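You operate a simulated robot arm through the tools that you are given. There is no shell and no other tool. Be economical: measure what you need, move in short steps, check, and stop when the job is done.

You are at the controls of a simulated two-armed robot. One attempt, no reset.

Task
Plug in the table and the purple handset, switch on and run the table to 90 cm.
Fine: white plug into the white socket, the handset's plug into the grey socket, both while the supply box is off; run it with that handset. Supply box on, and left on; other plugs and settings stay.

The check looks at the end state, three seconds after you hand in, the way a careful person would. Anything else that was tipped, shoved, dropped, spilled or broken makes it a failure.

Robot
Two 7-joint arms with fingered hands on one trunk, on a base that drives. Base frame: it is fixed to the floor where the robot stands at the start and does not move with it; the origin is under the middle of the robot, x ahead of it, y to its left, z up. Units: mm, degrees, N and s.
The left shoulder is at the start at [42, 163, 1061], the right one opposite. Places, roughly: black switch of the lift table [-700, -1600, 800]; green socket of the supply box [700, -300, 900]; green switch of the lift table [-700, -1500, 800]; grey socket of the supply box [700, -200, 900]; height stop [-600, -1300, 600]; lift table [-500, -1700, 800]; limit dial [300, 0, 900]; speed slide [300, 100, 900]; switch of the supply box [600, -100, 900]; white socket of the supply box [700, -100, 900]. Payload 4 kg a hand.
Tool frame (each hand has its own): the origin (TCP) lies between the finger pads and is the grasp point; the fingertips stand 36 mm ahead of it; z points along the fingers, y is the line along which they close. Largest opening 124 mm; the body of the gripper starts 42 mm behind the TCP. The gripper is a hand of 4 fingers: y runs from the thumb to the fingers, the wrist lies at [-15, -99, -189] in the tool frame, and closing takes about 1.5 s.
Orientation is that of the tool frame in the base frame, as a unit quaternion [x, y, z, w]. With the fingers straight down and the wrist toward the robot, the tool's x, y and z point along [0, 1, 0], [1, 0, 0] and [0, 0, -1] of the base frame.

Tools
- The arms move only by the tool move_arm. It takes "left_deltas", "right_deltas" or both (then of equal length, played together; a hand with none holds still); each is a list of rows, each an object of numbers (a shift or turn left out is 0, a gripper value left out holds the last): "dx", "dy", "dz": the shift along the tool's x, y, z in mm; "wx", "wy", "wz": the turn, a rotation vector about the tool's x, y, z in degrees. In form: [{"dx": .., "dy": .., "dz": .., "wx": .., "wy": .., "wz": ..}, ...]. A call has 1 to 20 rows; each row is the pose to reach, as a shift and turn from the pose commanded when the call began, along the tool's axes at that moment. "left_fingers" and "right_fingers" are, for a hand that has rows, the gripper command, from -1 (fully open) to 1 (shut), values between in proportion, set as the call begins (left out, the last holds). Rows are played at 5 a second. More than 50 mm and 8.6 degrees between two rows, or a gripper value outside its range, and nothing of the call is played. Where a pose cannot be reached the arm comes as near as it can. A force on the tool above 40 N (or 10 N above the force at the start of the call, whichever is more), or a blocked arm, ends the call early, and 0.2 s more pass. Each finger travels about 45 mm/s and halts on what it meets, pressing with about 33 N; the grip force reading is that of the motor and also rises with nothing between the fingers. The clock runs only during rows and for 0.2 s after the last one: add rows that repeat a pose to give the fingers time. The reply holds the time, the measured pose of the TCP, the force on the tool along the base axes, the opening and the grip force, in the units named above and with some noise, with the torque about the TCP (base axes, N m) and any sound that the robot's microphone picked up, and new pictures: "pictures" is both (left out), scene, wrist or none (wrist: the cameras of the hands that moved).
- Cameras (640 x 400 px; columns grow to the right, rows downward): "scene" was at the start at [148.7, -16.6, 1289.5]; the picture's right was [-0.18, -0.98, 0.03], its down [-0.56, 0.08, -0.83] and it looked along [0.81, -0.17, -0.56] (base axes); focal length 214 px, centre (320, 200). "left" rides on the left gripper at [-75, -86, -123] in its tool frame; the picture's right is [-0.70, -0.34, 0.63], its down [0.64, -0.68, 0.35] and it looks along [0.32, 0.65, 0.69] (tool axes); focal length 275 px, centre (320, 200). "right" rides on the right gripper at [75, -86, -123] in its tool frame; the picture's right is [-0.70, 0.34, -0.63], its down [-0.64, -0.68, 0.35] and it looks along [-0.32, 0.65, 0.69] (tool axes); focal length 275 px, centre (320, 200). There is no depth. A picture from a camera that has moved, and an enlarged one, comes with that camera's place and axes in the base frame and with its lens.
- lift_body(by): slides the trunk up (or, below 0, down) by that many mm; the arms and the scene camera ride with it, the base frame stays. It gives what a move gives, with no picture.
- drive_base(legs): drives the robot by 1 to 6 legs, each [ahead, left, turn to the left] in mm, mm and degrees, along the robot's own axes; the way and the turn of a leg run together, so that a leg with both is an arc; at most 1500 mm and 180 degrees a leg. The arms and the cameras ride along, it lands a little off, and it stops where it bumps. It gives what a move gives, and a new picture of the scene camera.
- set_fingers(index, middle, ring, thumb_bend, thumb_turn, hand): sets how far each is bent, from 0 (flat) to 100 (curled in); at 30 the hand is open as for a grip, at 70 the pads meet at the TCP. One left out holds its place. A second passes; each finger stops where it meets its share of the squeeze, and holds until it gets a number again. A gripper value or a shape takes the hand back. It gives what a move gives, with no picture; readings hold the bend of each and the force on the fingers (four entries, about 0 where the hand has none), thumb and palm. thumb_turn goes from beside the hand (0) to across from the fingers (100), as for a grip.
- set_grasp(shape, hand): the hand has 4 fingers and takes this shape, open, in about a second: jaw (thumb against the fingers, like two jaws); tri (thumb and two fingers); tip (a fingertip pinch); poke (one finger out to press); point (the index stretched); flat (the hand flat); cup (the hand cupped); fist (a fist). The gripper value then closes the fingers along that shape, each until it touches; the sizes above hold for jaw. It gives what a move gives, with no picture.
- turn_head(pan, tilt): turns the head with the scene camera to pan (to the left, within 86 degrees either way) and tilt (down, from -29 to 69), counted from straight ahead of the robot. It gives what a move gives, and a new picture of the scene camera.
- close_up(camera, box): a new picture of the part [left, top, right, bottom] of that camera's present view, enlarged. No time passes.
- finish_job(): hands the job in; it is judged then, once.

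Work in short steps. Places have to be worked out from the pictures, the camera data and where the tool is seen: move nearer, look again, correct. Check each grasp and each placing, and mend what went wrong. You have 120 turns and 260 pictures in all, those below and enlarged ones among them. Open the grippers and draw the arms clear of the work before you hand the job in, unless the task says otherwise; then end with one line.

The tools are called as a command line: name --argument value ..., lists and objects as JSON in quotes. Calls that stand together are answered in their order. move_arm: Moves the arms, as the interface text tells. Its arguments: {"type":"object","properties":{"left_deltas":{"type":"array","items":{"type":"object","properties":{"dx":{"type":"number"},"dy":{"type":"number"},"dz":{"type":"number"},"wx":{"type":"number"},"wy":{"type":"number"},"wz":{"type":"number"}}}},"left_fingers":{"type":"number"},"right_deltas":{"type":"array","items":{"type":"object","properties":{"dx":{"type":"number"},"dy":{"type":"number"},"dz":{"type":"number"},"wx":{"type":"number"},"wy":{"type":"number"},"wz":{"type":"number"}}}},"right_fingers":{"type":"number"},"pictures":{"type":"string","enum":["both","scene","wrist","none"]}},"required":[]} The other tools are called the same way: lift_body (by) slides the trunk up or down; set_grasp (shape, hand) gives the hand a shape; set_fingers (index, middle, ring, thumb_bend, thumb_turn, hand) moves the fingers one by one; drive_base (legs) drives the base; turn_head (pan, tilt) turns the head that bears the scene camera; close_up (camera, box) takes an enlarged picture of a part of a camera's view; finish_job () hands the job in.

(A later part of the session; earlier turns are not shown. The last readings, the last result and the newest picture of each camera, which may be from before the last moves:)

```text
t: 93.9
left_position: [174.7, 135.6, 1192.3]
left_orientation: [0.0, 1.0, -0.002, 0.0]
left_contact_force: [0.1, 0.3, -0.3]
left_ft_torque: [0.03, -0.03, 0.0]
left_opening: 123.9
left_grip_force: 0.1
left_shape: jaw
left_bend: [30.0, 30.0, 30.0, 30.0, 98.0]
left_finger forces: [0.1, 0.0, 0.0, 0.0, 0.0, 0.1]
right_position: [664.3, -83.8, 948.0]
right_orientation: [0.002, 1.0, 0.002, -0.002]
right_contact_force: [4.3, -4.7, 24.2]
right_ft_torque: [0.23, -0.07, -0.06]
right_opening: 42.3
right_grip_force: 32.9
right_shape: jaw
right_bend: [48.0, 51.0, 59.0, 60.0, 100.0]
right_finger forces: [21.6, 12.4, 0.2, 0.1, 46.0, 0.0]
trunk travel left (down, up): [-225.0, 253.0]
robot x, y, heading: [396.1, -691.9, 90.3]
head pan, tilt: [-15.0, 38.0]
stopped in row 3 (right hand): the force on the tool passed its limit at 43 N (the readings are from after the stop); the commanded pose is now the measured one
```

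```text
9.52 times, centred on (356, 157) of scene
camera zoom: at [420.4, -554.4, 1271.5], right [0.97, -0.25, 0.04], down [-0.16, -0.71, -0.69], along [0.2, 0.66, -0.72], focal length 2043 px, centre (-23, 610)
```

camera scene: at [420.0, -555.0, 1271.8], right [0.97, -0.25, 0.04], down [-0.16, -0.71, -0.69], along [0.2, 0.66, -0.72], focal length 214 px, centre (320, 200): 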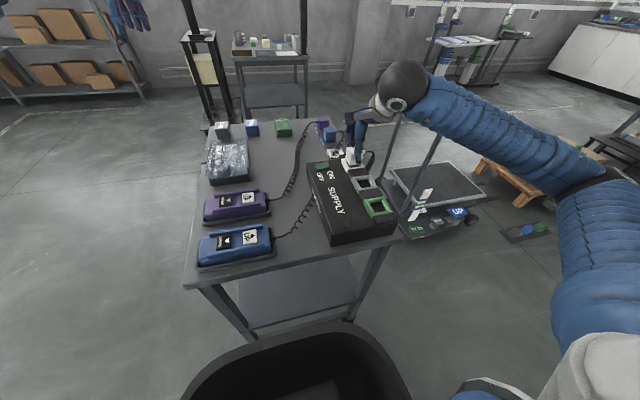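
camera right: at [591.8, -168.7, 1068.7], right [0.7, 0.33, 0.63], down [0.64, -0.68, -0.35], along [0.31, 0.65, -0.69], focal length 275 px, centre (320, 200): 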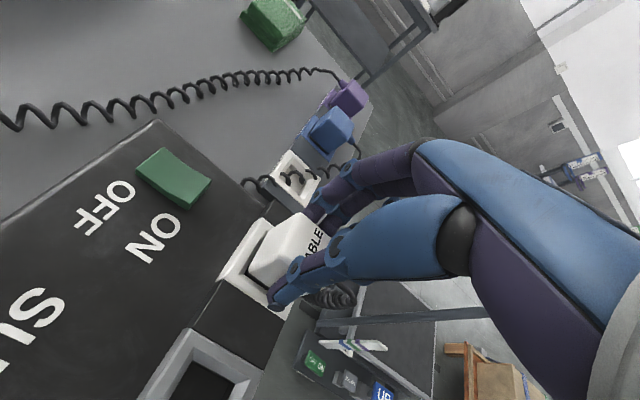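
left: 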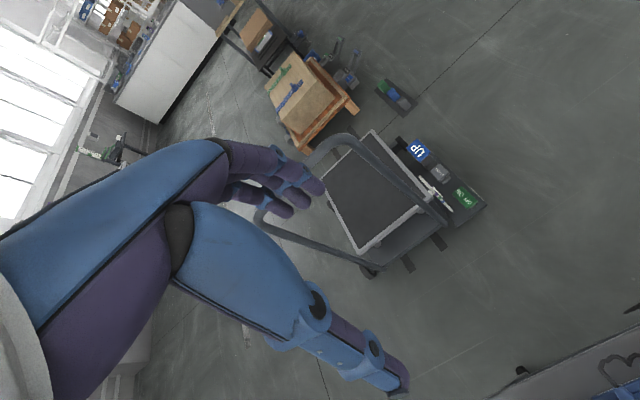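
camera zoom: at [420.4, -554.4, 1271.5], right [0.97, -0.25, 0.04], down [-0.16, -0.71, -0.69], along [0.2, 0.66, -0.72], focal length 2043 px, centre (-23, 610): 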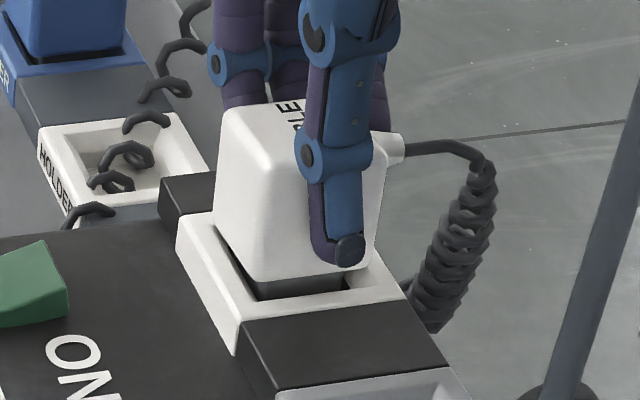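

Release and lift clear to see how it sits, then press from the top with closed fingers.

move_arm --right_deltas '[{"dz": 0}, {"dz": 0}, {"dz": 0}, {"dz": 0}, {"dz": 0}, {"dz": -20}, {"dz": -45}, {"dz": -70}]' --right_fingers 0.0

close_up --camera "scene" --box '[332, 136, 380, 178]'

close_up --camera "right" --box '[180, 180, 340, 320]'

```text
t: 95.7
left_position: [174.5, 134.4, 1192.9]
left_orientation: [-0.002, 1.0, -0.002, 0.001]
left_contact_force: [-1.1, 0.3, 0.1]
left_ft_torque: [0.0, -0.01, 0.04]
left_opening: 123.7
left_grip_force: 0.1
left_shape: jaw
left_bend: [30.0, 30.0, 30.0, 30.0, 98.0]
left_finger forces: [0.0, 0.0, 0.0, 0.1, 0.1, 0.1]
right_position: [663.2, -83.6, 1014.0]
right_orientation: [0.001, 1.0, -0.001, -0.001]
right_contact_force: [0.4, -0.2, 0.6]
right_ft_torque: [-0.01, 0.0, 0.02]
right_opening: 62.0
right_grip_force: 0.0
right_shape: jaw
right_bend: [42.0, 46.0, 44.0, 56.0, 100.0]
right_finger forces: [0.0, 0.1, 0.0, 0.1, 0.0, 0.1]
trunk travel left (down, up): [-225.0, 253.0]
robot x, y, heading: [400.4, -691.9, 90.1]
head pan, tilt: [-15.0, 38.0]
camera scene: at [420.3, -553.7, 1271.6], right [0.97, -0.25, 0.04], down [-0.16, -0.71, -0.69], along [0.2, 0.66, -0.72], focal length 214 px, centre (320, 200)
camera right: at [590.1, -166.3, 1138.0], right [0.7, 0.34, 0.63], down [0.64, -0.68, -0.35], along [0.32, 0.65, -0.69], focal length 275 px, centre (320, 200)
```

scene: 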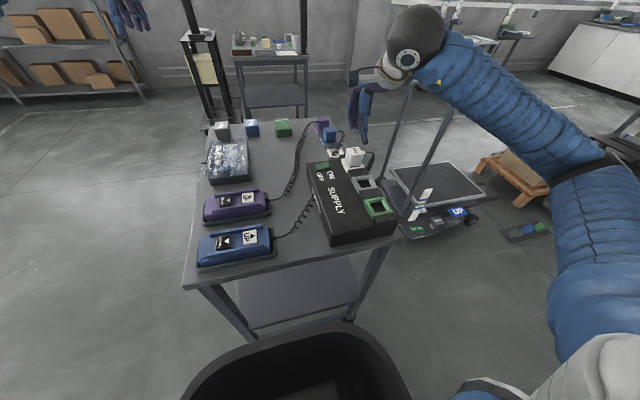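
right: 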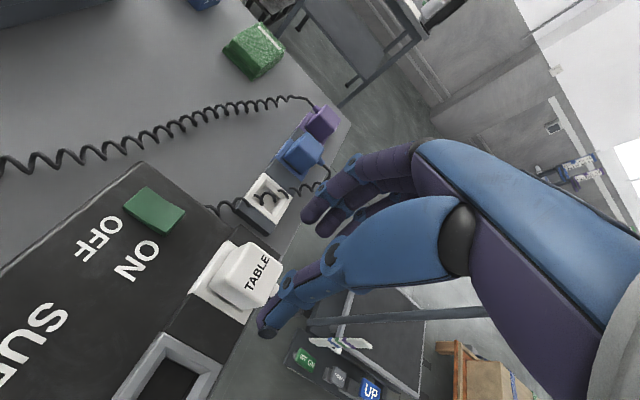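

```text
9.52 times, centred on (356, 157) of scene
camera zoom: at [420.3, -553.7, 1271.6], right [0.97, -0.25, 0.04], down [-0.16, -0.71, -0.69], along [0.2, 0.66, -0.72], focal length 2043 px, centre (-23, 610)
```

zoom: 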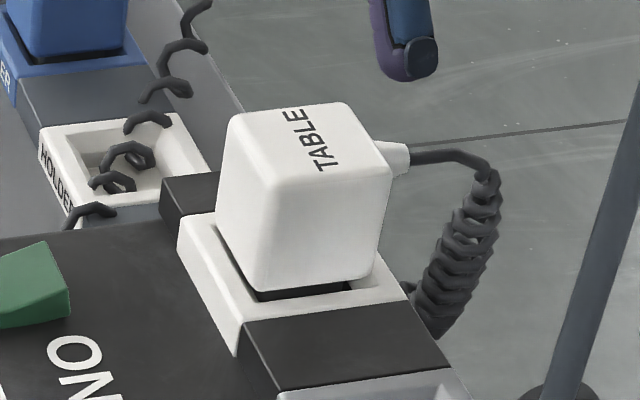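

```text
2.86 times, centred on (260, 250) of right
camera zoom: at [590.1, -166.3, 1138.0], right [0.7, 0.34, 0.63], down [0.64, -0.68, -0.35], along [0.32, 0.65, -0.69], focal length 786 px, centre (491, 57)
```

zoom: 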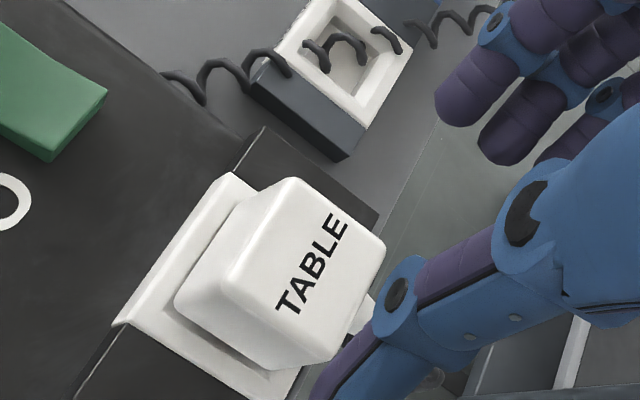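

It settled nearly flush on release. Press it from above with closed fingertips to be sure.

move_arm --right_deltas '[{"dz": 0}, {"dz": 0}, {"dz": 0}, {"dz": 0}, {"dz": 0}, {"dz": 0}, {"dz": 0}, {"dz": 10}, {"dz": 20}, {"dz": 28}, {"dz": 34}, {"dz": 40}, {"dz": 46}, {"dz": 52}, {"dz": 56}]' --right_fingers 1

close_up --camera "scene" --box '[332, 136, 380, 178]'

```text
t: 98.8
left_position: [174.7, 133.6, 1193.4]
left_orientation: [-0.002, 1.0, -0.002, 0.0]
left_contact_force: [0.1, -0.3, -0.3]
left_ft_torque: [-0.01, 0.01, -0.04]
left_opening: 124.1
left_grip_force: 0.1
left_shape: jaw
left_bend: [30.0, 30.0, 30.0, 30.0, 98.0]
left_finger forces: [0.1, 0.0, 0.1, 0.0, 0.1, 0.0]
right_position: [662.4, -81.1, 967.9]
right_orientation: [0.001, 1.0, 0.006, -0.003]
right_contact_force: [-1.7, -3.6, 22.9]
right_ft_torque: [-0.16, 0.07, -0.03]
right_opening: 0.2
right_grip_force: 32.4
right_shape: jaw
right_bend: [70.0, 70.0, 70.0, 72.0, 100.0]
right_finger forces: [0.0, 0.0, 0.1, 0.1, 0.1, 0.1]
trunk travel left (down, up): [-225.0, 253.0]
robot x, y, heading: [397.4, -697.2, 90.0]
head pan, tilt: [-15.0, 38.0]
stopped in row 15 (right hand): the force on the tool passed its limit at 44 N (the readings are from after the stop); the commanded pose is now the measured one
camera scene: at [420.1, -554.2, 1271.7], right [0.97, -0.25, 0.04], down [-0.16, -0.71, -0.69], along [0.2, 0.66, -0.72], focal length 214 px, centre (320, 200)
camera right: at [589.7, -167.7, 1089.1], right [0.7, 0.33, 0.63], down [0.64, -0.68, -0.36], along [0.31, 0.66, -0.69], focal length 275 px, centre (320, 200)
```

scene: 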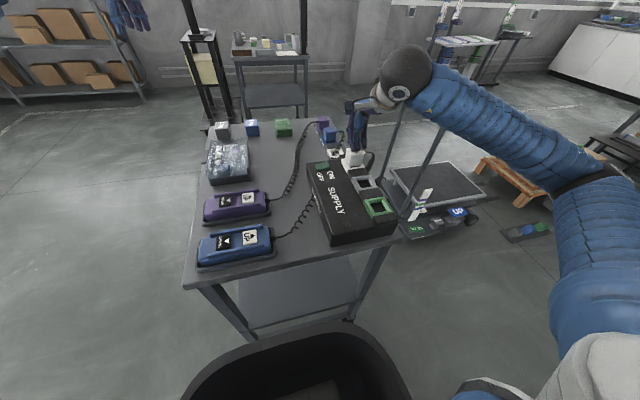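
right: 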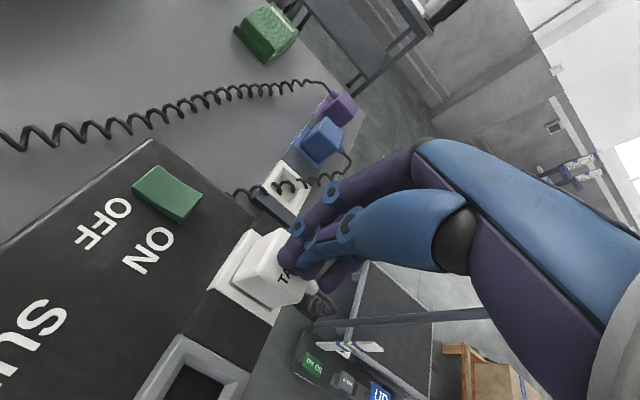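

```text
9.52 times, centred on (356, 157) of scene
camera zoom: at [420.1, -554.2, 1271.7], right [0.97, -0.25, 0.04], down [-0.16, -0.71, -0.69], along [0.2, 0.66, -0.72], focal length 2043 px, centre (-23, 610)
```

zoom: 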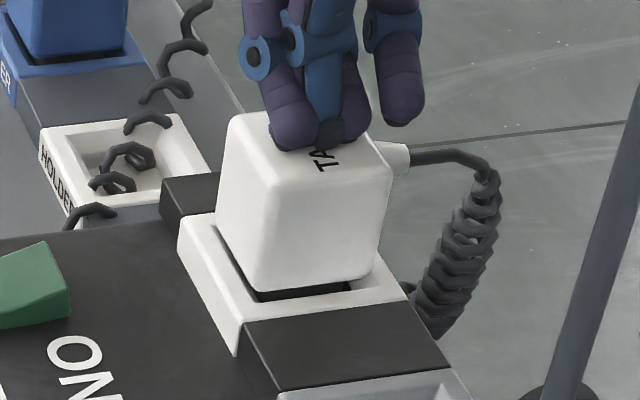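

White plug doesn't move under 44 N: seated. Rise and travel over to the purple plug.

move_arm --right_deltas '[{"dz": -20}, {"dz": -50}, {"dz": -60, "dy": 40}, {"dz": -60, "dy": 85}, {"dz": -60, "dy": 130}, {"dz": -60, "dy": 175, "wx": 0.8}, {"dz": -60, "dy": 220, "wx": 0.8}, {"dz": -60, "dy": 260, "dx": 2, "wx": 0.8}, {"dz": -60, "dy": 300, "dx": 4, "wx": 0.8}]' --right_fingers 0.0

close_up --camera "right" --box '[160, 150, 352, 330]'

```text
t: 100.8
left_position: [174.9, 136.1, 1193.4]
left_orientation: [-0.002, 1.0, -0.003, 0.0]
left_contact_force: [0.0, 0.1, -0.6]
left_ft_torque: [-0.07, -0.03, 0.0]
left_opening: 123.7
left_grip_force: 0.1
left_shape: jaw
left_bend: [30.0, 30.0, 30.0, 30.0, 98.0]
left_finger forces: [0.0, 0.0, 0.0, 0.1, 0.1, 0.0]
right_position: [659.9, 217.8, 1027.7]
right_orientation: [0.002, 1.0, -0.003, -0.003]
right_contact_force: [0.1, 0.5, 1.4]
right_ft_torque: [0.02, -0.03, -0.01]
right_opening: 61.9
right_grip_force: 0.0
right_shape: jaw
right_bend: [42.0, 46.0, 44.0, 56.0, 100.0]
right_finger forces: [0.1, 0.0, 0.1, 0.0, 0.0, 0.1]
trunk travel left (down, up): [-225.0, 253.0]
robot x, y, heading: [396.3, -696.8, 90.3]
head pan, tilt: [-15.0, 38.0]
camera scene: at [420.0, -552.8, 1271.5], right [0.97, -0.25, 0.04], down [-0.16, -0.71, -0.69], along [0.2, 0.66, -0.73], focal length 214 px, centre (320, 200)
camera right: at [586.5, 133.5, 1150.8], right [0.7, 0.34, 0.63], down [0.64, -0.69, -0.34], along [0.31, 0.64, -0.7], focal length 275 px, centre (320, 200)
```

scene: 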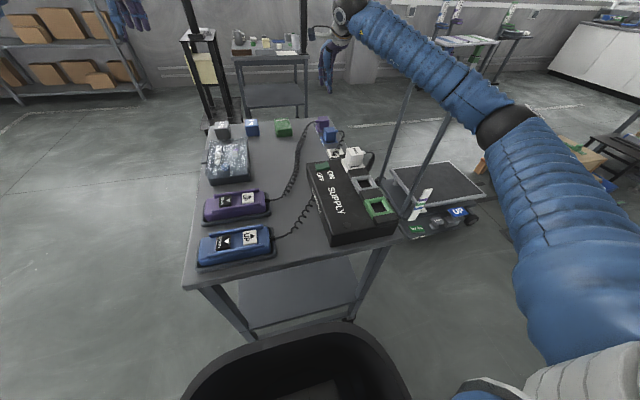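
right: 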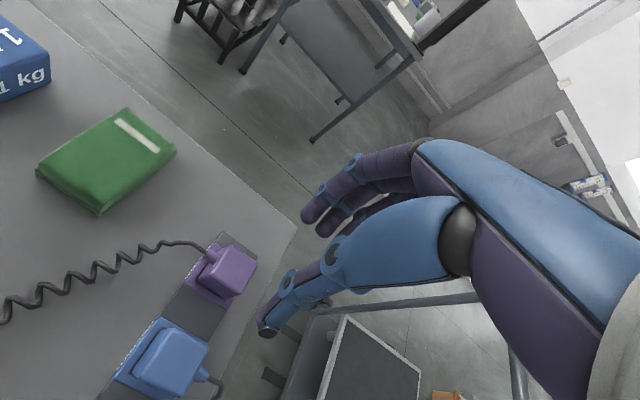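

```text
2.22 times, centred on (256, 240) of right
camera zoom: at [586.5, 133.5, 1150.8], right [0.7, 0.34, 0.63], down [0.64, -0.69, -0.34], along [0.31, 0.64, -0.7], focal length 612 px, centre (462, 111)
```

zoom: 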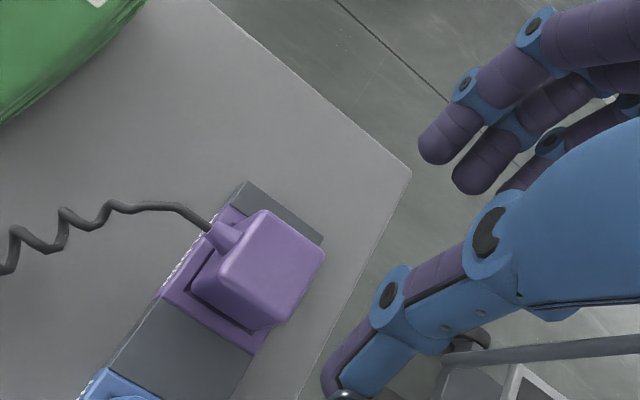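

Purple plug ≈(659,234,877). Move over it and descend to z≈925.

move_arm --right_deltas '[{"dx": 1, "dy": 15, "dz": 30}, {"dx": 1, "dy": 15, "dz": 65}, {"dx": 1, "dy": 15, "dz": 100}]'

close_up --camera "right" --box '[180, 160, 372, 340]'

close_up --camera "scene" --box '[300, 90, 364, 145]'

```text
t: 101.6
left_position: [176.1, 135.9, 1192.0]
left_orientation: [-0.001, 1.0, -0.003, 0.0]
left_contact_force: [0.6, -0.8, -0.8]
left_ft_torque: [0.01, -0.02, 0.01]
left_opening: 123.8
left_grip_force: 0.1
left_shape: jaw
left_bend: [30.0, 30.0, 30.0, 30.0, 98.0]
left_finger forces: [0.1, 0.0, 0.0, 0.0, 0.0, 0.0]
right_position: [661.7, 233.4, 927.1]
right_orientation: [0.001, 1.0, -0.004, -0.004]
right_contact_force: [0.0, 0.4, -0.1]
right_ft_torque: [0.0, 0.01, -0.01]
right_opening: 62.1
right_grip_force: 0.2
right_shape: jaw
right_bend: [42.0, 46.0, 44.0, 56.0, 100.0]
right_finger forces: [0.1, 0.1, 0.0, 0.1, 0.0, 0.0]
trunk travel left (down, up): [-225.0, 253.0]
robot x, y, heading: [396.5, -690.8, 90.0]
head pan, tilt: [-15.0, 38.0]
camera scene: at [420.7, -552.5, 1271.4], right [0.97, -0.25, 0.04], down [-0.16, -0.71, -0.69], along [0.2, 0.66, -0.73], focal length 214 px, centre (320, 200)
camera right: at [586.8, 149.2, 1050.4], right [0.7, 0.34, 0.63], down [0.64, -0.69, -0.35], along [0.31, 0.64, -0.7], focal length 275 px, centre (320, 200)
```

scene: 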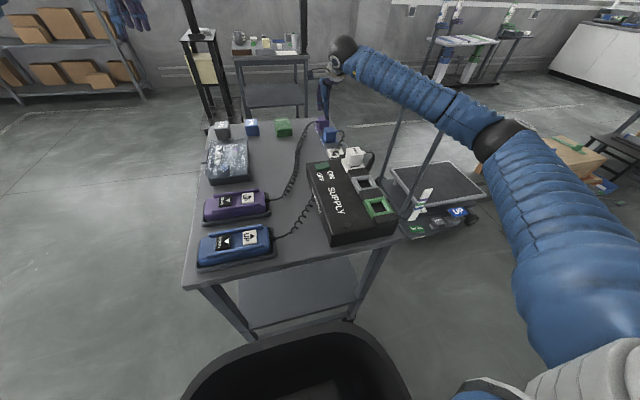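
right: 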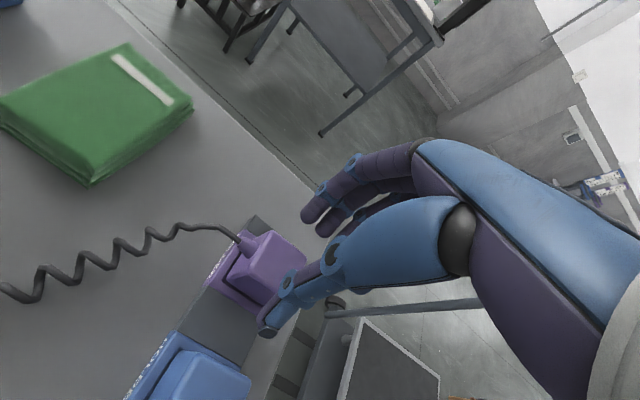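

```text
2.22 times, centred on (276, 250) of right
camera zoom: at [586.8, 149.2, 1050.4], right [0.7, 0.34, 0.63], down [0.64, -0.69, -0.35], along [0.31, 0.64, -0.7], focal length 612 px, centre (418, 89)
```

zoom: 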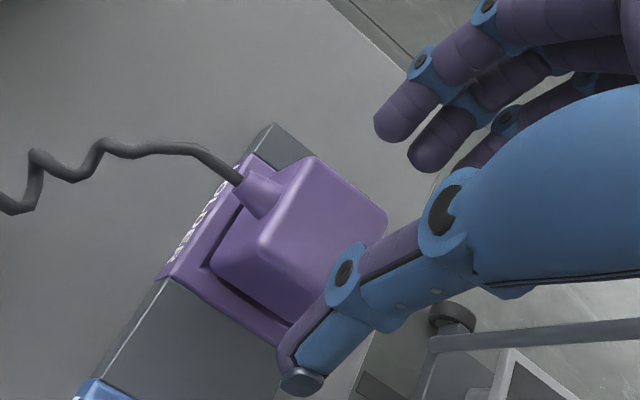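

```text
7.27 times, centred on (332, 118) of scene
camera zoom: at [420.7, -552.5, 1271.4], right [0.97, -0.25, 0.04], down [-0.16, -0.71, -0.69], along [0.2, 0.66, -0.73], focal length 1560 px, centre (233, 800)
```

zoom: 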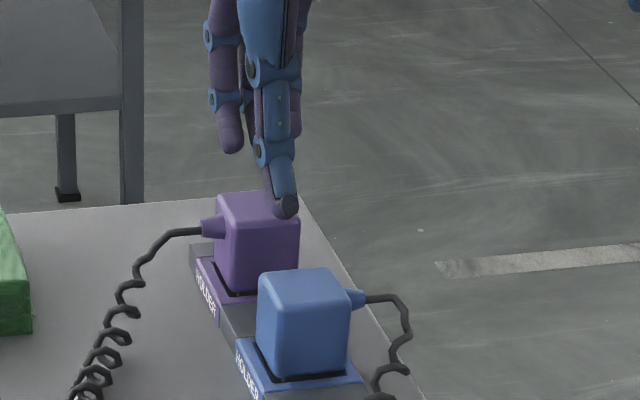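

Aligned. Nudge -2 mm each, descend to z≈891 and close.

move_arm --right_deltas '[{"dx": 2, "dy": -2, "dz": 12}, {"dx": 2, "dy": -2, "dz": 24}, {"dx": 2, "dy": -2, "dz": 36}]' --pictures "none"

move_arm --right_deltas '[{"dz": 0}, {"dz": 0}, {"dz": 0}, {"dz": 0}, {"dz": 0}, {"dz": 0}, {"dz": 0}, {"dz": 0}]' --right_fingers 1 --pictures "wrist"

close_up --camera "scene" --box '[300, 90, 364, 145]'

```text
t: 102.4
left_position: [175.6, 135.6, 1192.4]
left_orientation: [-0.002, 1.0, -0.002, 0.0]
left_contact_force: [-0.6, -0.3, -0.2]
left_ft_torque: [0.04, -0.01, -0.02]
left_opening: 123.9
left_grip_force: 0.0
left_shape: jaw
left_bend: [30.0, 30.0, 30.0, 30.0, 98.0]
left_finger forces: [0.0, 0.0, 0.1, 0.0, 0.0, 0.0]
right_position: [657.8, 229.6, 890.7]
right_orientation: [0.001, 1.0, -0.003, -0.003]
right_contact_force: [-0.1, 0.4, 0.6]
right_ft_torque: [-0.01, 0.04, 0.02]
right_opening: 61.6
right_grip_force: 0.0
right_shape: jaw
right_bend: [42.0, 46.0, 44.0, 56.0, 100.0]
right_finger forces: [0.0, 0.0, 0.0, 0.0, 0.1, 0.1]
trunk travel left (down, up): [-225.0, 253.0]
robot x, y, heading: [394.4, -689.4, 90.1]
head pan, tilt: [-15.0, 38.0]
```

```text
t: 104.2
left_position: [175.8, 133.9, 1192.8]
left_orientation: [-0.001, 1.0, -0.003, 0.0]
left_contact_force: [-0.1, -0.5, 0.4]
left_ft_torque: [0.02, -0.01, 0.0]
left_opening: 123.9
left_grip_force: 0.0
left_shape: jaw
left_bend: [30.0, 30.0, 30.0, 30.0, 98.0]
left_finger forces: [0.0, 0.1, 0.1, 0.1, 0.0, 0.1]
right_position: [659.3, 229.1, 893.1]
right_orientation: [0.002, 1.0, -0.003, -0.003]
right_contact_force: [1.5, 2.1, 8.5]
right_ft_torque: [0.36, -0.03, -0.01]
right_opening: 42.1
right_grip_force: 33.2
right_shape: jaw
right_bend: [47.0, 51.0, 57.0, 61.0, 100.0]
right_finger forces: [22.2, 14.0, 2.6, 0.1, 37.4, 0.1]
trunk travel left (down, up): [-225.0, 253.0]
robot x, y, heading: [396.3, -693.8, 90.2]
head pan, tilt: [-15.0, 38.0]
camera right: at [584.9, 145.6, 1015.3], right [0.7, 0.34, 0.63], down [0.64, -0.69, -0.35], along [0.31, 0.64, -0.7], focal length 275 px, centre (320, 200)
```

right: 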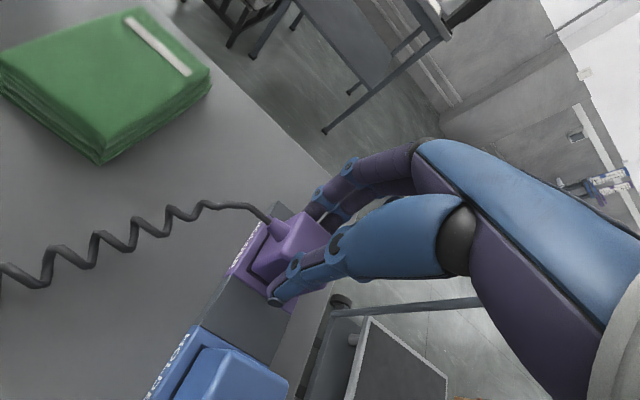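

```text
7.27 times, centred on (332, 118) of scene
camera zoom: at [420.5, -554.0, 1271.7], right [0.97, -0.25, 0.04], down [-0.16, -0.71, -0.69], along [0.2, 0.66, -0.72], focal length 1560 px, centre (233, 800)
```

zoom: 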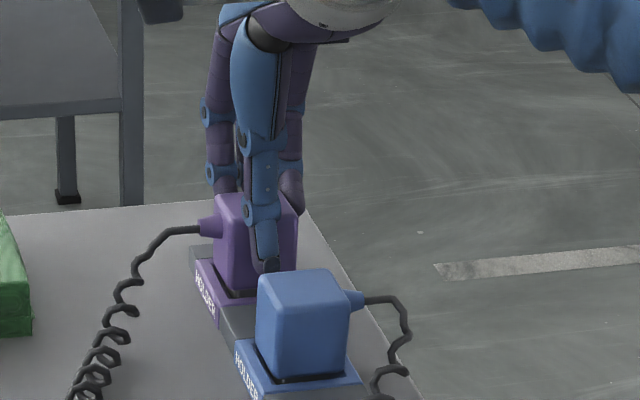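

Gripped. Lift 150 mm so it clears the white plug, and check.

move_arm --right_deltas '[{"dz": -10}, {"dz": -30}, {"dz": -60}, {"dz": -100}, {"dz": -150}]' --pictures "scene"

move_arm --right_deltas '[{"dy": -45, "dx": -1}, {"dy": -90, "dx": -2}, {"dy": -135, "dx": -3}, {"dy": -180, "dx": -4}, {"dy": -225, "dx": -5}, {"dy": -270, "dx": -5}, {"dy": -315, "dx": -5}, {"dy": -360, "dx": -5}, {"dy": -402, "dx": -5}]'

close_up --camera "right" --box '[160, 170, 352, 350]'

close_up --camera "scene" --box '[322, 110, 412, 220]'

```text
t: 105.4
left_position: [174.4, 134.9, 1193.7]
left_orientation: [-0.002, 1.0, -0.003, -0.001]
left_contact_force: [-0.8, -0.6, 0.7]
left_ft_torque: [0.0, -0.04, 0.02]
left_opening: 123.6
left_grip_force: 0.0
left_shape: jaw
left_bend: [30.0, 30.0, 30.0, 30.0, 98.0]
left_finger forces: [0.0, 0.0, 0.0, 0.1, 0.2, 0.1]
right_position: [655.2, 230.0, 1042.7]
right_orientation: [0.003, 1.0, -0.003, -0.003]
right_contact_force: [-0.4, 0.3, -0.6]
right_ft_torque: [0.0, -0.04, 0.02]
right_opening: 41.0
right_grip_force: 32.9
right_shape: jaw
right_bend: [47.0, 51.0, 57.0, 61.0, 100.0]
right_finger forces: [21.5, 12.9, 2.1, 0.1, 36.9, 0.2]
trunk travel left (down, up): [-225.0, 253.0]
robot x, y, heading: [397.7, -689.9, 89.9]
head pan, tilt: [-15.0, 38.0]
camera scene: at [420.1, -554.3, 1271.9], right [0.97, -0.25, 0.04], down [-0.16, -0.71, -0.69], along [0.2, 0.66, -0.72], focal length 214 px, centre (320, 200)
```

scene: 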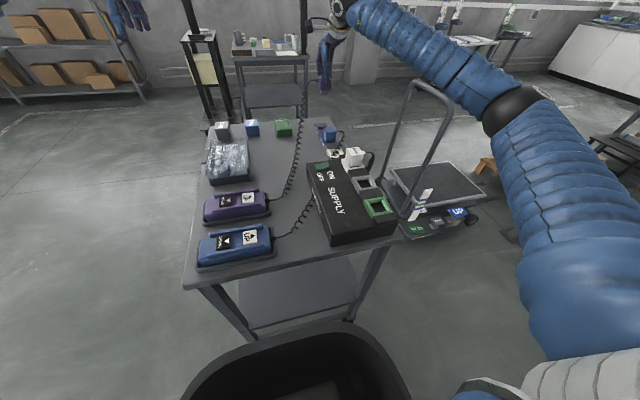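

```text
t: 107.4
left_position: [174.9, 134.4, 1194.3]
left_orientation: [-0.003, 1.0, -0.002, 0.0]
left_contact_force: [0.2, -0.3, 0.3]
left_ft_torque: [0.03, -0.02, 0.0]
left_opening: 123.8
left_grip_force: 0.1
left_shape: jaw
left_bend: [30.0, 30.0, 30.0, 30.0, 98.0]
left_finger forces: [0.0, 0.0, 0.1, 0.0, 0.0, 0.0]
right_position: [661.8, -172.4, 1045.1]
right_orientation: [0.003, 1.0, -0.002, -0.003]
right_contact_force: [0.4, -0.8, -0.3]
right_ft_torque: [-0.01, -0.01, -0.02]
right_opening: 40.9
right_grip_force: 33.1
right_shape: jaw
right_bend: [47.0, 51.0, 57.0, 61.0, 100.0]
right_finger forces: [21.6, 12.9, 1.8, 0.0, 36.9, 0.0]
trunk travel left (down, up): [-225.0, 253.0]
robot x, y, heading: [398.6, -692.9, 90.0]
head pan, tilt: [-15.0, 38.0]
camera scene: at [420.7, -554.1, 1271.7], right [0.97, -0.25, 0.04], down [-0.16, -0.71, -0.69], along [0.2, 0.66, -0.72], focal length 214 px, centre (320, 200)
camera right: at [588.0, -256.3, 1169.4], right [0.7, 0.34, 0.63], down [0.64, -0.69, -0.35], along [0.31, 0.64, -0.7], focal length 275 px, centre (320, 200)
```

scene: 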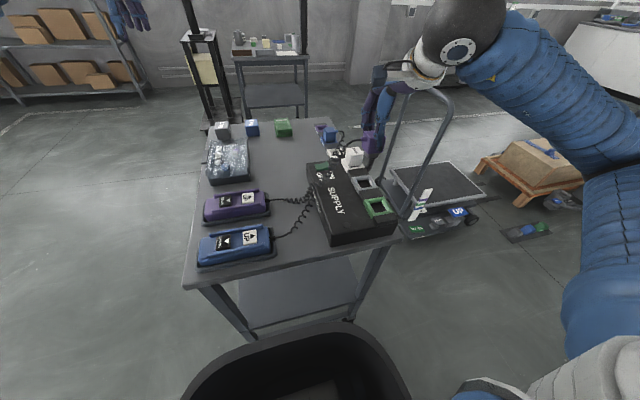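
right: 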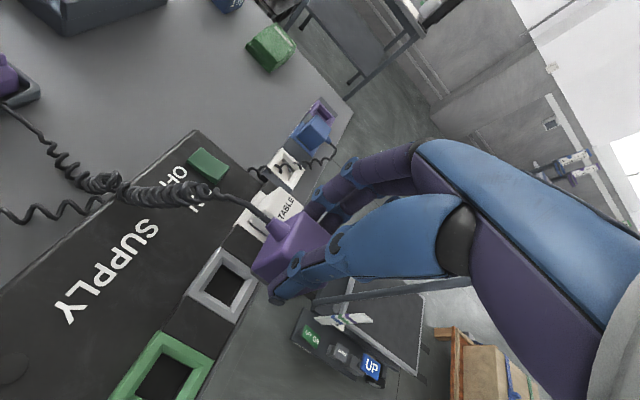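

```text
2.22 times, centred on (256, 260) of right
camera zoom: at [588.0, -256.3, 1169.4], right [0.7, 0.34, 0.63], down [0.64, -0.69, -0.35], along [0.31, 0.64, -0.7], focal length 612 px, centre (462, 67)
```

zoom: 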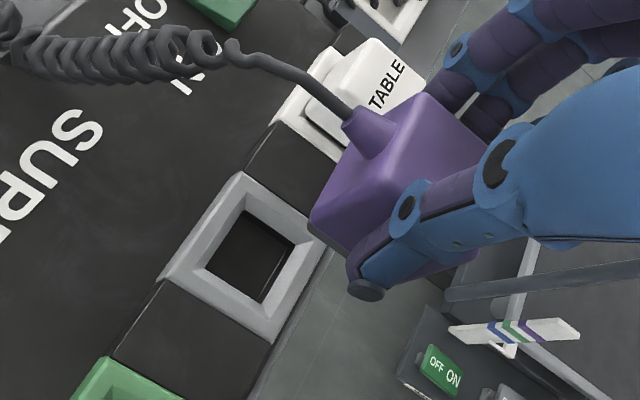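

```text
3.64 times, centred on (367, 165) of scene
camera zoom: at [420.7, -554.1, 1271.7], right [0.97, -0.25, 0.04], down [-0.16, -0.71, -0.69], along [0.2, 0.66, -0.72], focal length 780 px, centre (149, 327)
```

zoom: 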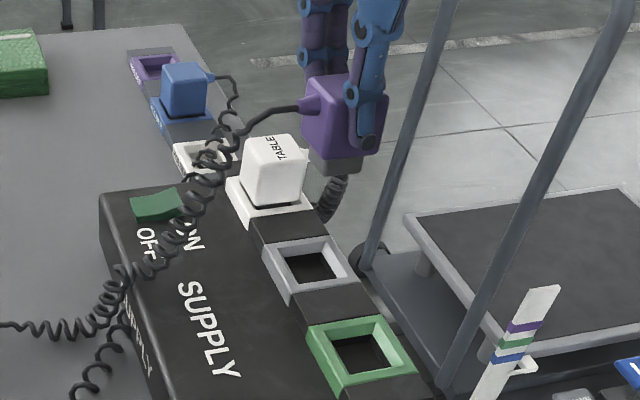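

Move to ≈(664,-174.5) and descend to z≈972 for an alignment check.

move_arm --right_deltas '[{"dx": -2, "dy": -2, "dz": 30}, {"dx": -2, "dy": -2, "dz": 55}, {"dx": -2, "dy": -2, "dz": 72}]' --pictures "wrist"

close_up --camera "right" --box '[190, 190, 340, 330]'

close_up --camera "scene" --box '[332, 130, 396, 210]'

```text
t: 108.2
left_position: [176.4, 134.4, 1193.0]
left_orientation: [-0.002, 1.0, -0.001, 0.001]
left_contact_force: [0.2, 0.4, 1.0]
left_ft_torque: [-0.05, 0.02, 0.01]
left_opening: 123.8
left_grip_force: 0.0
left_shape: jaw
left_bend: [30.0, 30.0, 30.0, 30.0, 98.0]
left_finger forces: [0.0, 0.0, 0.1, 0.0, 0.0, 0.0]
right_position: [663.9, -173.8, 969.7]
right_orientation: [0.002, 1.0, -0.004, -0.002]
right_contact_force: [0.4, 0.1, -0.3]
right_ft_torque: [0.0, -0.03, 0.01]
right_opening: 41.1
right_grip_force: 33.1
right_shape: jaw
right_bend: [47.0, 51.0, 57.0, 61.0, 100.0]
right_finger forces: [21.6, 12.8, 1.8, 0.0, 36.9, 0.1]
trunk travel left (down, up): [-225.0, 253.0]
robot x, y, heading: [399.9, -691.2, 90.2]
head pan, tilt: [-15.0, 38.0]
camera right: at [590.3, -258.2, 1093.5], right [0.7, 0.34, 0.63], down [0.64, -0.69, -0.35], along [0.31, 0.64, -0.7], focal length 275 px, centre (320, 200)
```

right: 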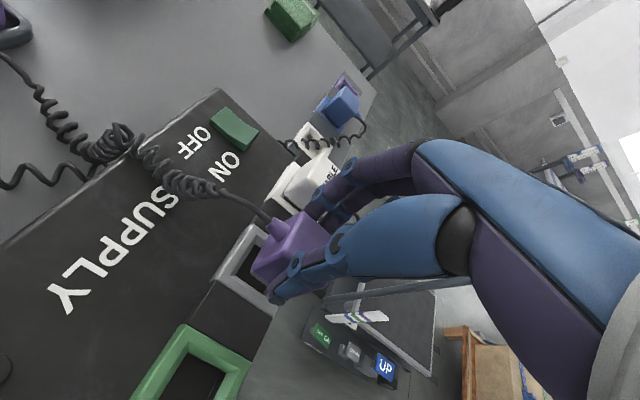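

```text
2.86 times, centred on (265, 260) of right
camera zoom: at [590.3, -258.2, 1093.5], right [0.7, 0.34, 0.63], down [0.64, -0.69, -0.35], along [0.31, 0.64, -0.7], focal length 786 px, centre (477, 29)
```

zoom: 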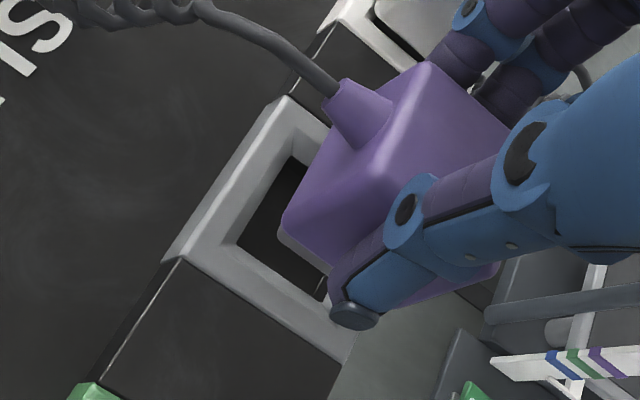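

```text
5.00 times, centred on (364, 170) of scene
camera zoom: at [421.0, -553.6, 1271.6], right [0.97, -0.25, 0.04], down [-0.16, -0.71, -0.69], along [0.2, 0.66, -0.73], focal length 1072 px, centre (100, 350)
```

zoom: 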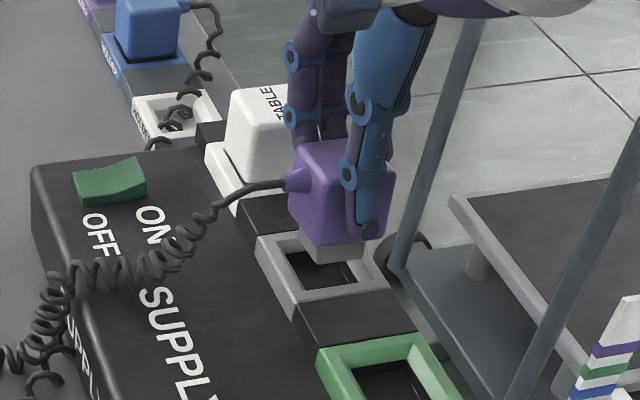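

Plug appears ~4 mm too far in +x. Shift -4 mm x, +1 mm y, and descend another 14 mm.

move_arm --right_deltas '[{"dx": 4, "dy": 1, "dz": 0}, {"dx": 4, "dy": 1, "dz": 7}, {"dx": 4, "dy": 1, "dz": 14}]' --pictures "none"

close_up --camera "right" --box '[190, 190, 340, 330]'

close_up --camera "scene" --box '[340, 146, 388, 196]'

```text
t: 109.0
left_position: [175.8, 135.0, 1193.1]
left_orientation: [-0.001, 1.0, -0.002, 0.0]
left_contact_force: [0.4, -0.5, -0.7]
left_ft_torque: [0.02, 0.04, -0.01]
left_opening: 123.6
left_grip_force: 0.0
left_shape: jaw
left_bend: [30.0, 30.0, 30.0, 30.0, 98.0]
left_finger forces: [0.0, 0.0, 0.0, 0.0, 0.0, 0.0]
right_position: [659.9, -173.0, 958.1]
right_orientation: [0.002, 1.0, -0.004, -0.003]
right_contact_force: [0.0, -0.2, -1.2]
right_ft_torque: [0.04, 0.01, 0.01]
right_opening: 40.9
right_grip_force: 33.5
right_shape: jaw
right_bend: [47.0, 51.0, 57.0, 61.0, 100.0]
right_finger forces: [21.6, 12.8, 1.8, 0.1, 36.9, 0.1]
trunk travel left (down, up): [-225.0, 253.0]
robot x, y, heading: [398.6, -693.7, 90.3]
head pan, tilt: [-15.0, 38.0]
```

```text
2.86 times, centred on (265, 260) of right
camera zoom: at [586.0, -256.7, 1080.5], right [0.7, 0.34, 0.63], down [0.64, -0.69, -0.35], along [0.31, 0.64, -0.7], focal length 786 px, centre (477, 29)
```

zoom: 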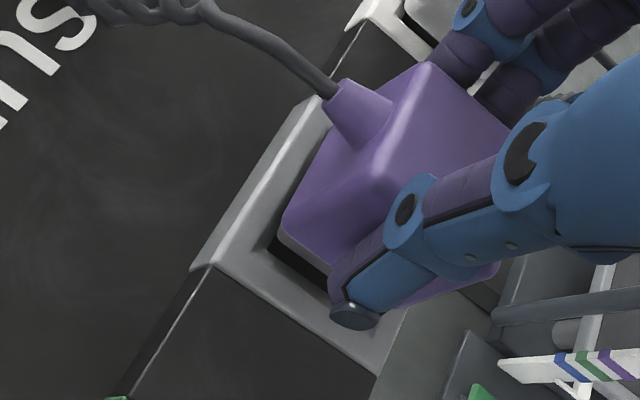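

```text
8.00 times, centred on (364, 171) of scene
camera zoom: at [420.6, -553.3, 1271.5], right [0.97, -0.25, 0.04], down [-0.16, -0.71, -0.69], along [0.2, 0.66, -0.73], focal length 1716 px, centre (-32, 432)
```

zoom: 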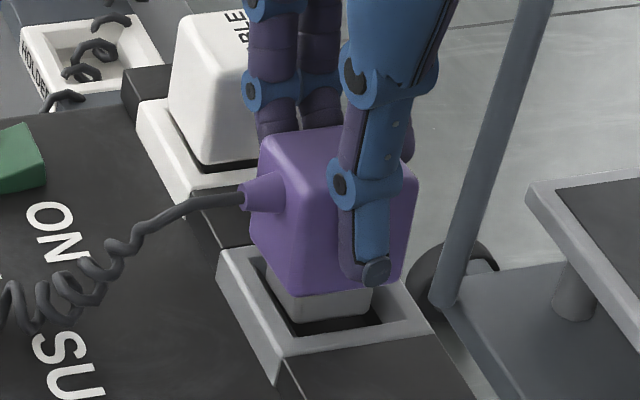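

On re-measuring against the frame edges the earlier x was right. Shift back +4 x, -2 y, and descend gently to feel.

move_arm --right_deltas '[{"dx": -4, "dy": -2, "dz": -4}, {"dx": -4, "dy": -2, "dz": 2}, {"dx": -4, "dy": -2, "dz": 6}, {"dx": -4, "dy": -2, "dz": 10}, {"dx": -4, "dy": -2, "dz": 13}]' --pictures "none"

close_up --camera "right" --box '[190, 190, 340, 330]'

close_up --camera "scene" --box '[340, 146, 388, 196]'

```text
t: 110.2
left_position: [175.6, 133.3, 1194.2]
left_orientation: [-0.002, 1.0, -0.001, 0.001]
left_contact_force: [0.1, 0.3, -0.1]
left_ft_torque: [0.01, 0.01, -0.01]
left_opening: 123.6
left_grip_force: 0.0
left_shape: jaw
left_bend: [30.0, 30.0, 30.0, 30.0, 98.0]
left_finger forces: [0.0, 0.0, 0.0, 0.1, 0.1, 0.0]
right_position: [662.5, -175.4, 948.1]
right_orientation: [0.002, 1.0, -0.002, -0.003]
right_contact_force: [3.3, -2.9, 25.9]
right_ft_torque: [0.23, -0.03, -0.05]
right_opening: 41.1
right_grip_force: 33.1
right_shape: jaw
right_bend: [47.0, 50.0, 57.0, 61.0, 100.0]
right_finger forces: [21.1, 13.5, 2.7, 0.1, 48.0, 0.1]
trunk travel left (down, up): [-225.0, 253.0]
robot x, y, heading: [395.8, -693.2, 90.1]
head pan, tilt: [-15.0, 38.0]
```

```text
2.86 times, centred on (265, 260) of right
camera zoom: at [589.4, -259.1, 1069.7], right [0.7, 0.33, 0.63], down [0.64, -0.69, -0.35], along [0.31, 0.65, -0.69], focal length 786 px, centre (477, 29)
```

zoom: 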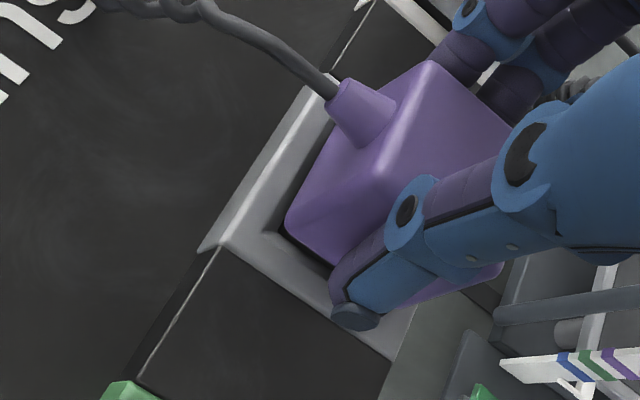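

```text
8.00 times, centred on (364, 171) of scene
camera zoom: at [420.5, -555.0, 1272.3], right [0.97, -0.25, 0.04], down [-0.16, -0.71, -0.69], along [0.2, 0.66, -0.72], focal length 1716 px, centre (-32, 432)
```

zoom: 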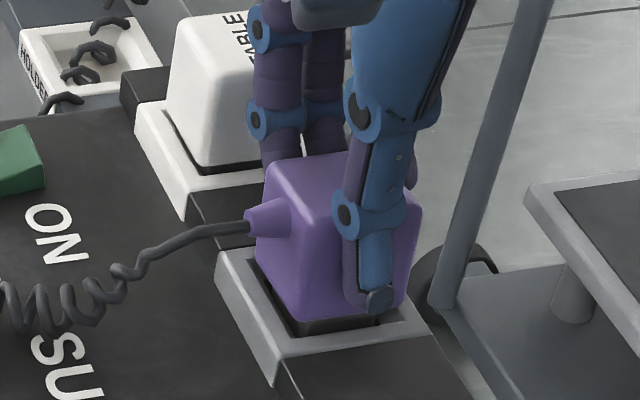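

Nearly seated at the expected height. Release, rise, then press the top with closed fingers.

move_arm --right_deltas '[{"dz": 0}, {"dz": 0}, {"dz": 0}, {"dz": 0}, {"dz": -3}, {"dz": -20}, {"dz": -45}, {"dz": -68}]' --right_fingers 0.0 --pictures "none"

close_up --camera "scene" --box '[340, 136, 396, 196]'

move_arm --right_deltas '[{"dz": 0}, {"dz": 0}, {"dz": 0}, {"dz": 0}, {"dz": 0}, {"dz": 0}, {"dz": 0}, {"dz": 10}, {"dz": 20}, {"dz": 28}, {"dz": 34}, {"dz": 40}, {"dz": 46}, {"dz": 50}, {"dz": 54}]' --right_fingers 1 --pictures "none"

close_up --camera "scene" --box '[340, 136, 396, 196]'

```text
t: 112.0
left_position: [174.1, 134.5, 1192.8]
left_orientation: [-0.002, 1.0, -0.002, 0.001]
left_contact_force: [-0.4, 0.8, -0.1]
left_ft_torque: [0.0, 0.02, -0.03]
left_opening: 123.9
left_grip_force: 0.1
left_shape: jaw
left_bend: [30.0, 30.0, 30.0, 30.0, 98.0]
left_finger forces: [0.0, 0.0, 0.1, 0.1, 0.0, 0.0]
right_position: [662.6, -175.3, 1010.9]
right_orientation: [0.002, 1.0, -0.004, -0.002]
right_contact_force: [-0.1, -0.4, -0.3]
right_ft_torque: [-0.01, 0.01, 0.0]
right_opening: 61.5
right_grip_force: 0.0
right_shape: jaw
right_bend: [42.0, 46.0, 44.0, 56.0, 100.0]
right_finger forces: [0.1, 0.0, 0.0, 0.0, 0.0, 0.1]
trunk travel left (down, up): [-225.0, 253.0]
robot x, y, heading: [398.0, -691.3, 90.0]
head pan, tilt: [-15.0, 38.0]
```

```text
6.67 times, centred on (368, 166) of scene
camera zoom: at [420.4, -553.6, 1271.6], right [0.97, -0.25, 0.04], down [-0.16, -0.71, -0.69], along [0.2, 0.66, -0.72], focal length 1430 px, centre (0, 427)
```

zoom: 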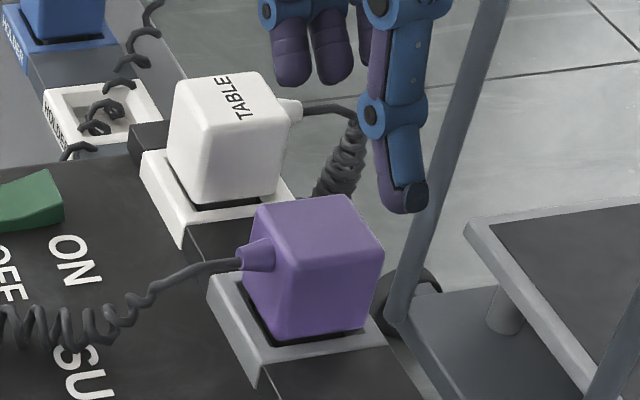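

```text
t: 115.1
left_position: [174.5, 134.8, 1192.9]
left_orientation: [-0.001, 1.0, -0.002, -0.001]
left_contact_force: [-0.2, -0.1, -0.5]
left_ft_torque: [-0.02, -0.01, 0.02]
left_opening: 123.8
left_grip_force: 0.0
left_shape: jaw
left_bend: [30.0, 30.0, 30.0, 30.0, 98.0]
left_finger forces: [0.1, 0.1, 0.0, 0.0, 0.1, 0.0]
right_position: [662.6, -173.7, 967.4]
right_orientation: [0.004, 1.0, 0.004, -0.004]
right_contact_force: [0.0, -0.6, 27.2]
right_ft_torque: [-0.08, -0.01, -0.03]
right_opening: 0.0
right_grip_force: 33.5
right_shape: jaw
right_bend: [70.0, 70.0, 70.0, 72.0, 100.0]
right_finger forces: [34.6, 0.0, 0.0, 0.1, 0.0, 0.0]
trunk travel left (down, up): [-225.0, 253.0]
robot x, y, heading: [399.5, -692.8, 90.0]
head pan, tilt: [-15.0, 38.0]
stopped in row 15 (right hand): the force on the tool passed its limit at 46 N (the readings are from after the stop); the commanded pose is now the measured one
```

```text
6.67 times, centred on (368, 166) of scene
camera zoom: at [420.1, -554.1, 1271.8], right [0.97, -0.25, 0.04], down [-0.16, -0.71, -0.69], along [0.2, 0.66, -0.72], focal length 1430 px, centre (0, 427)
```

zoom: 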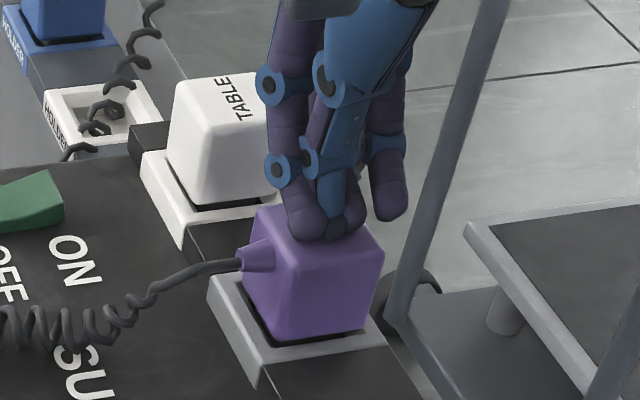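

Both plugs seat at the same height (967 press). Rise and form the poke shape for the supply switch.

move_arm --right_deltas '[{"dz": -25}, {"dz": -60}, {"dz": -85}]' --pictures "none"

set_grasp --hand "right" --shape "poke"

move_arm --right_deltas '[{"dx": 30, "dy": 35}, {"dx": 55, "dy": 70}, {"dx": 78, "dy": 105}]'

close_up --camera "scene" --box '[290, 90, 386, 190]'

```text
t: 115.9
left_position: [175.4, 135.0, 1191.7]
left_orientation: [-0.002, 1.0, -0.002, 0.0]
left_contact_force: [-0.7, 0.5, 0.0]
left_ft_torque: [-0.02, 0.04, 0.01]
left_opening: 123.9
left_grip_force: 0.1
left_shape: jaw
left_bend: [30.0, 30.0, 30.0, 30.0, 98.0]
left_finger forces: [0.0, 0.0, 0.0, 0.1, 0.0, 0.1]
right_position: [663.8, -175.3, 1050.6]
right_orientation: [0.003, 1.0, 0.0, -0.003]
right_contact_force: [-0.7, 0.5, 0.3]
right_ft_torque: [0.03, 0.01, 0.02]
right_opening: 0.0
right_grip_force: 33.1
right_shape: jaw
right_bend: [70.0, 70.0, 70.0, 73.0, 100.0]
right_finger forces: [0.0, 0.1, 0.0, 0.1, 0.0, 0.1]
trunk travel left (down, up): [-225.0, 253.0]
robot x, y, heading: [399.6, -690.0, 90.1]
head pan, tilt: [-15.0, 38.0]
```

```text
t: 116.8
left_position: [174.9, 135.1, 1193.9]
left_orientation: [-0.001, 1.0, -0.001, 0.001]
left_contact_force: [0.5, 0.0, -0.2]
left_ft_torque: [-0.01, -0.02, -0.01]
left_opening: 123.6
left_grip_force: 0.1
left_shape: jaw
left_bend: [30.0, 30.0, 30.0, 30.0, 98.0]
left_finger forces: [0.0, 0.1, 0.0, 0.0, 0.0, 0.1]
right_position: [664.7, -174.6, 1049.9]
right_orientation: [0.003, 1.0, 0.001, -0.005]
right_contact_force: [-0.2, 0.9, -0.3]
right_ft_torque: [-0.01, 0.0, -0.02]
right_opening: 0.0
right_grip_force: 0.0
right_shape: poke
right_bend: [70.0, 70.0, 99.0, 0.0, 100.0]
right_finger forces: [0.0, 0.0, 0.0, 0.0, 0.0, 0.1]
trunk travel left (down, up): [-225.0, 253.0]
robot x, y, heading: [397.4, -695.3, 90.0]
head pan, tilt: [-15.0, 38.0]
```

```text
t: 117.6
left_position: [174.1, 136.9, 1191.6]
left_orientation: [-0.001, 1.0, -0.003, -0.001]
left_contact_force: [-1.5, -0.3, -0.6]
left_ft_torque: [0.02, 0.01, 0.03]
left_opening: 123.7
left_grip_force: 0.0
left_shape: jaw
left_bend: [30.0, 30.0, 30.0, 30.0, 98.0]
left_finger forces: [0.1, 0.0, 0.0, 0.1, 0.1, 0.1]
right_position: [585.9, -65.6, 1048.8]
right_orientation: [0.004, 1.0, 0.0, -0.003]
right_contact_force: [0.2, 0.7, 0.6]
right_ft_torque: [-0.05, 0.01, 0.02]
right_opening: 0.1
right_grip_force: 0.1
right_shape: poke
right_bend: [70.0, 70.0, 99.0, 0.0, 100.0]
right_finger forces: [0.0, 0.0, 0.0, 0.1, 0.0, 0.1]
trunk travel left (down, up): [-225.0, 253.0]
robot x, y, heading: [397.6, -694.3, 89.9]
head pan, tilt: [-15.0, 38.0]
camera scene: at [419.8, -552.4, 1271.4], right [0.97, -0.25, 0.04], down [-0.16, -0.71, -0.69], along [0.2, 0.66, -0.73], focal length 214 px, centre (320, 200)
camera right: at [512.1, -150.2, 1171.4], right [0.7, 0.33, 0.63], down [0.64, -0.69, -0.35], along [0.32, 0.65, -0.69], focal length 275 px, centre (320, 200)
```

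scene: 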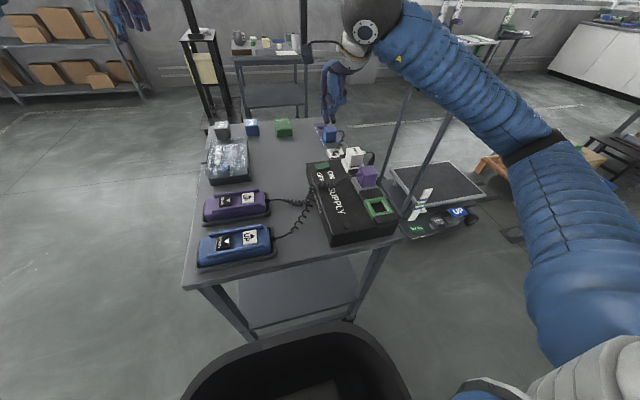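
right: 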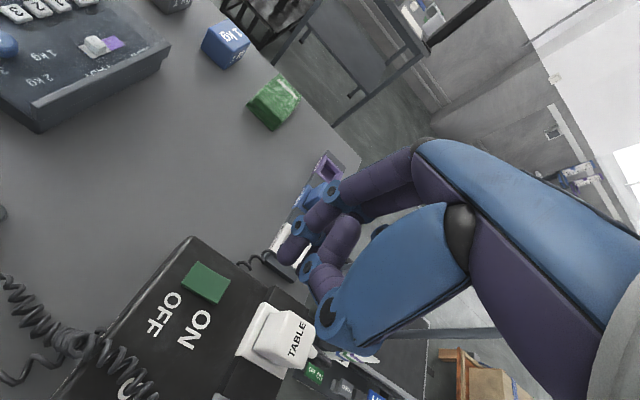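

```text
4.00 times, centred on (338, 140) of scene
camera zoom: at [419.8, -552.4, 1271.4], right [0.97, -0.25, 0.04], down [-0.16, -0.71, -0.69], along [0.2, 0.66, -0.73], focal length 858 px, centre (248, 440)
```

zoom: 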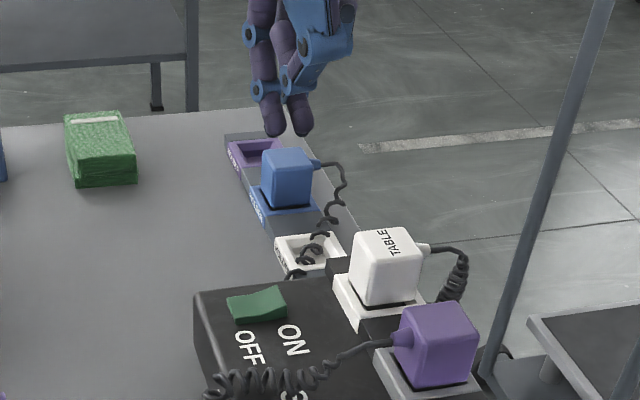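

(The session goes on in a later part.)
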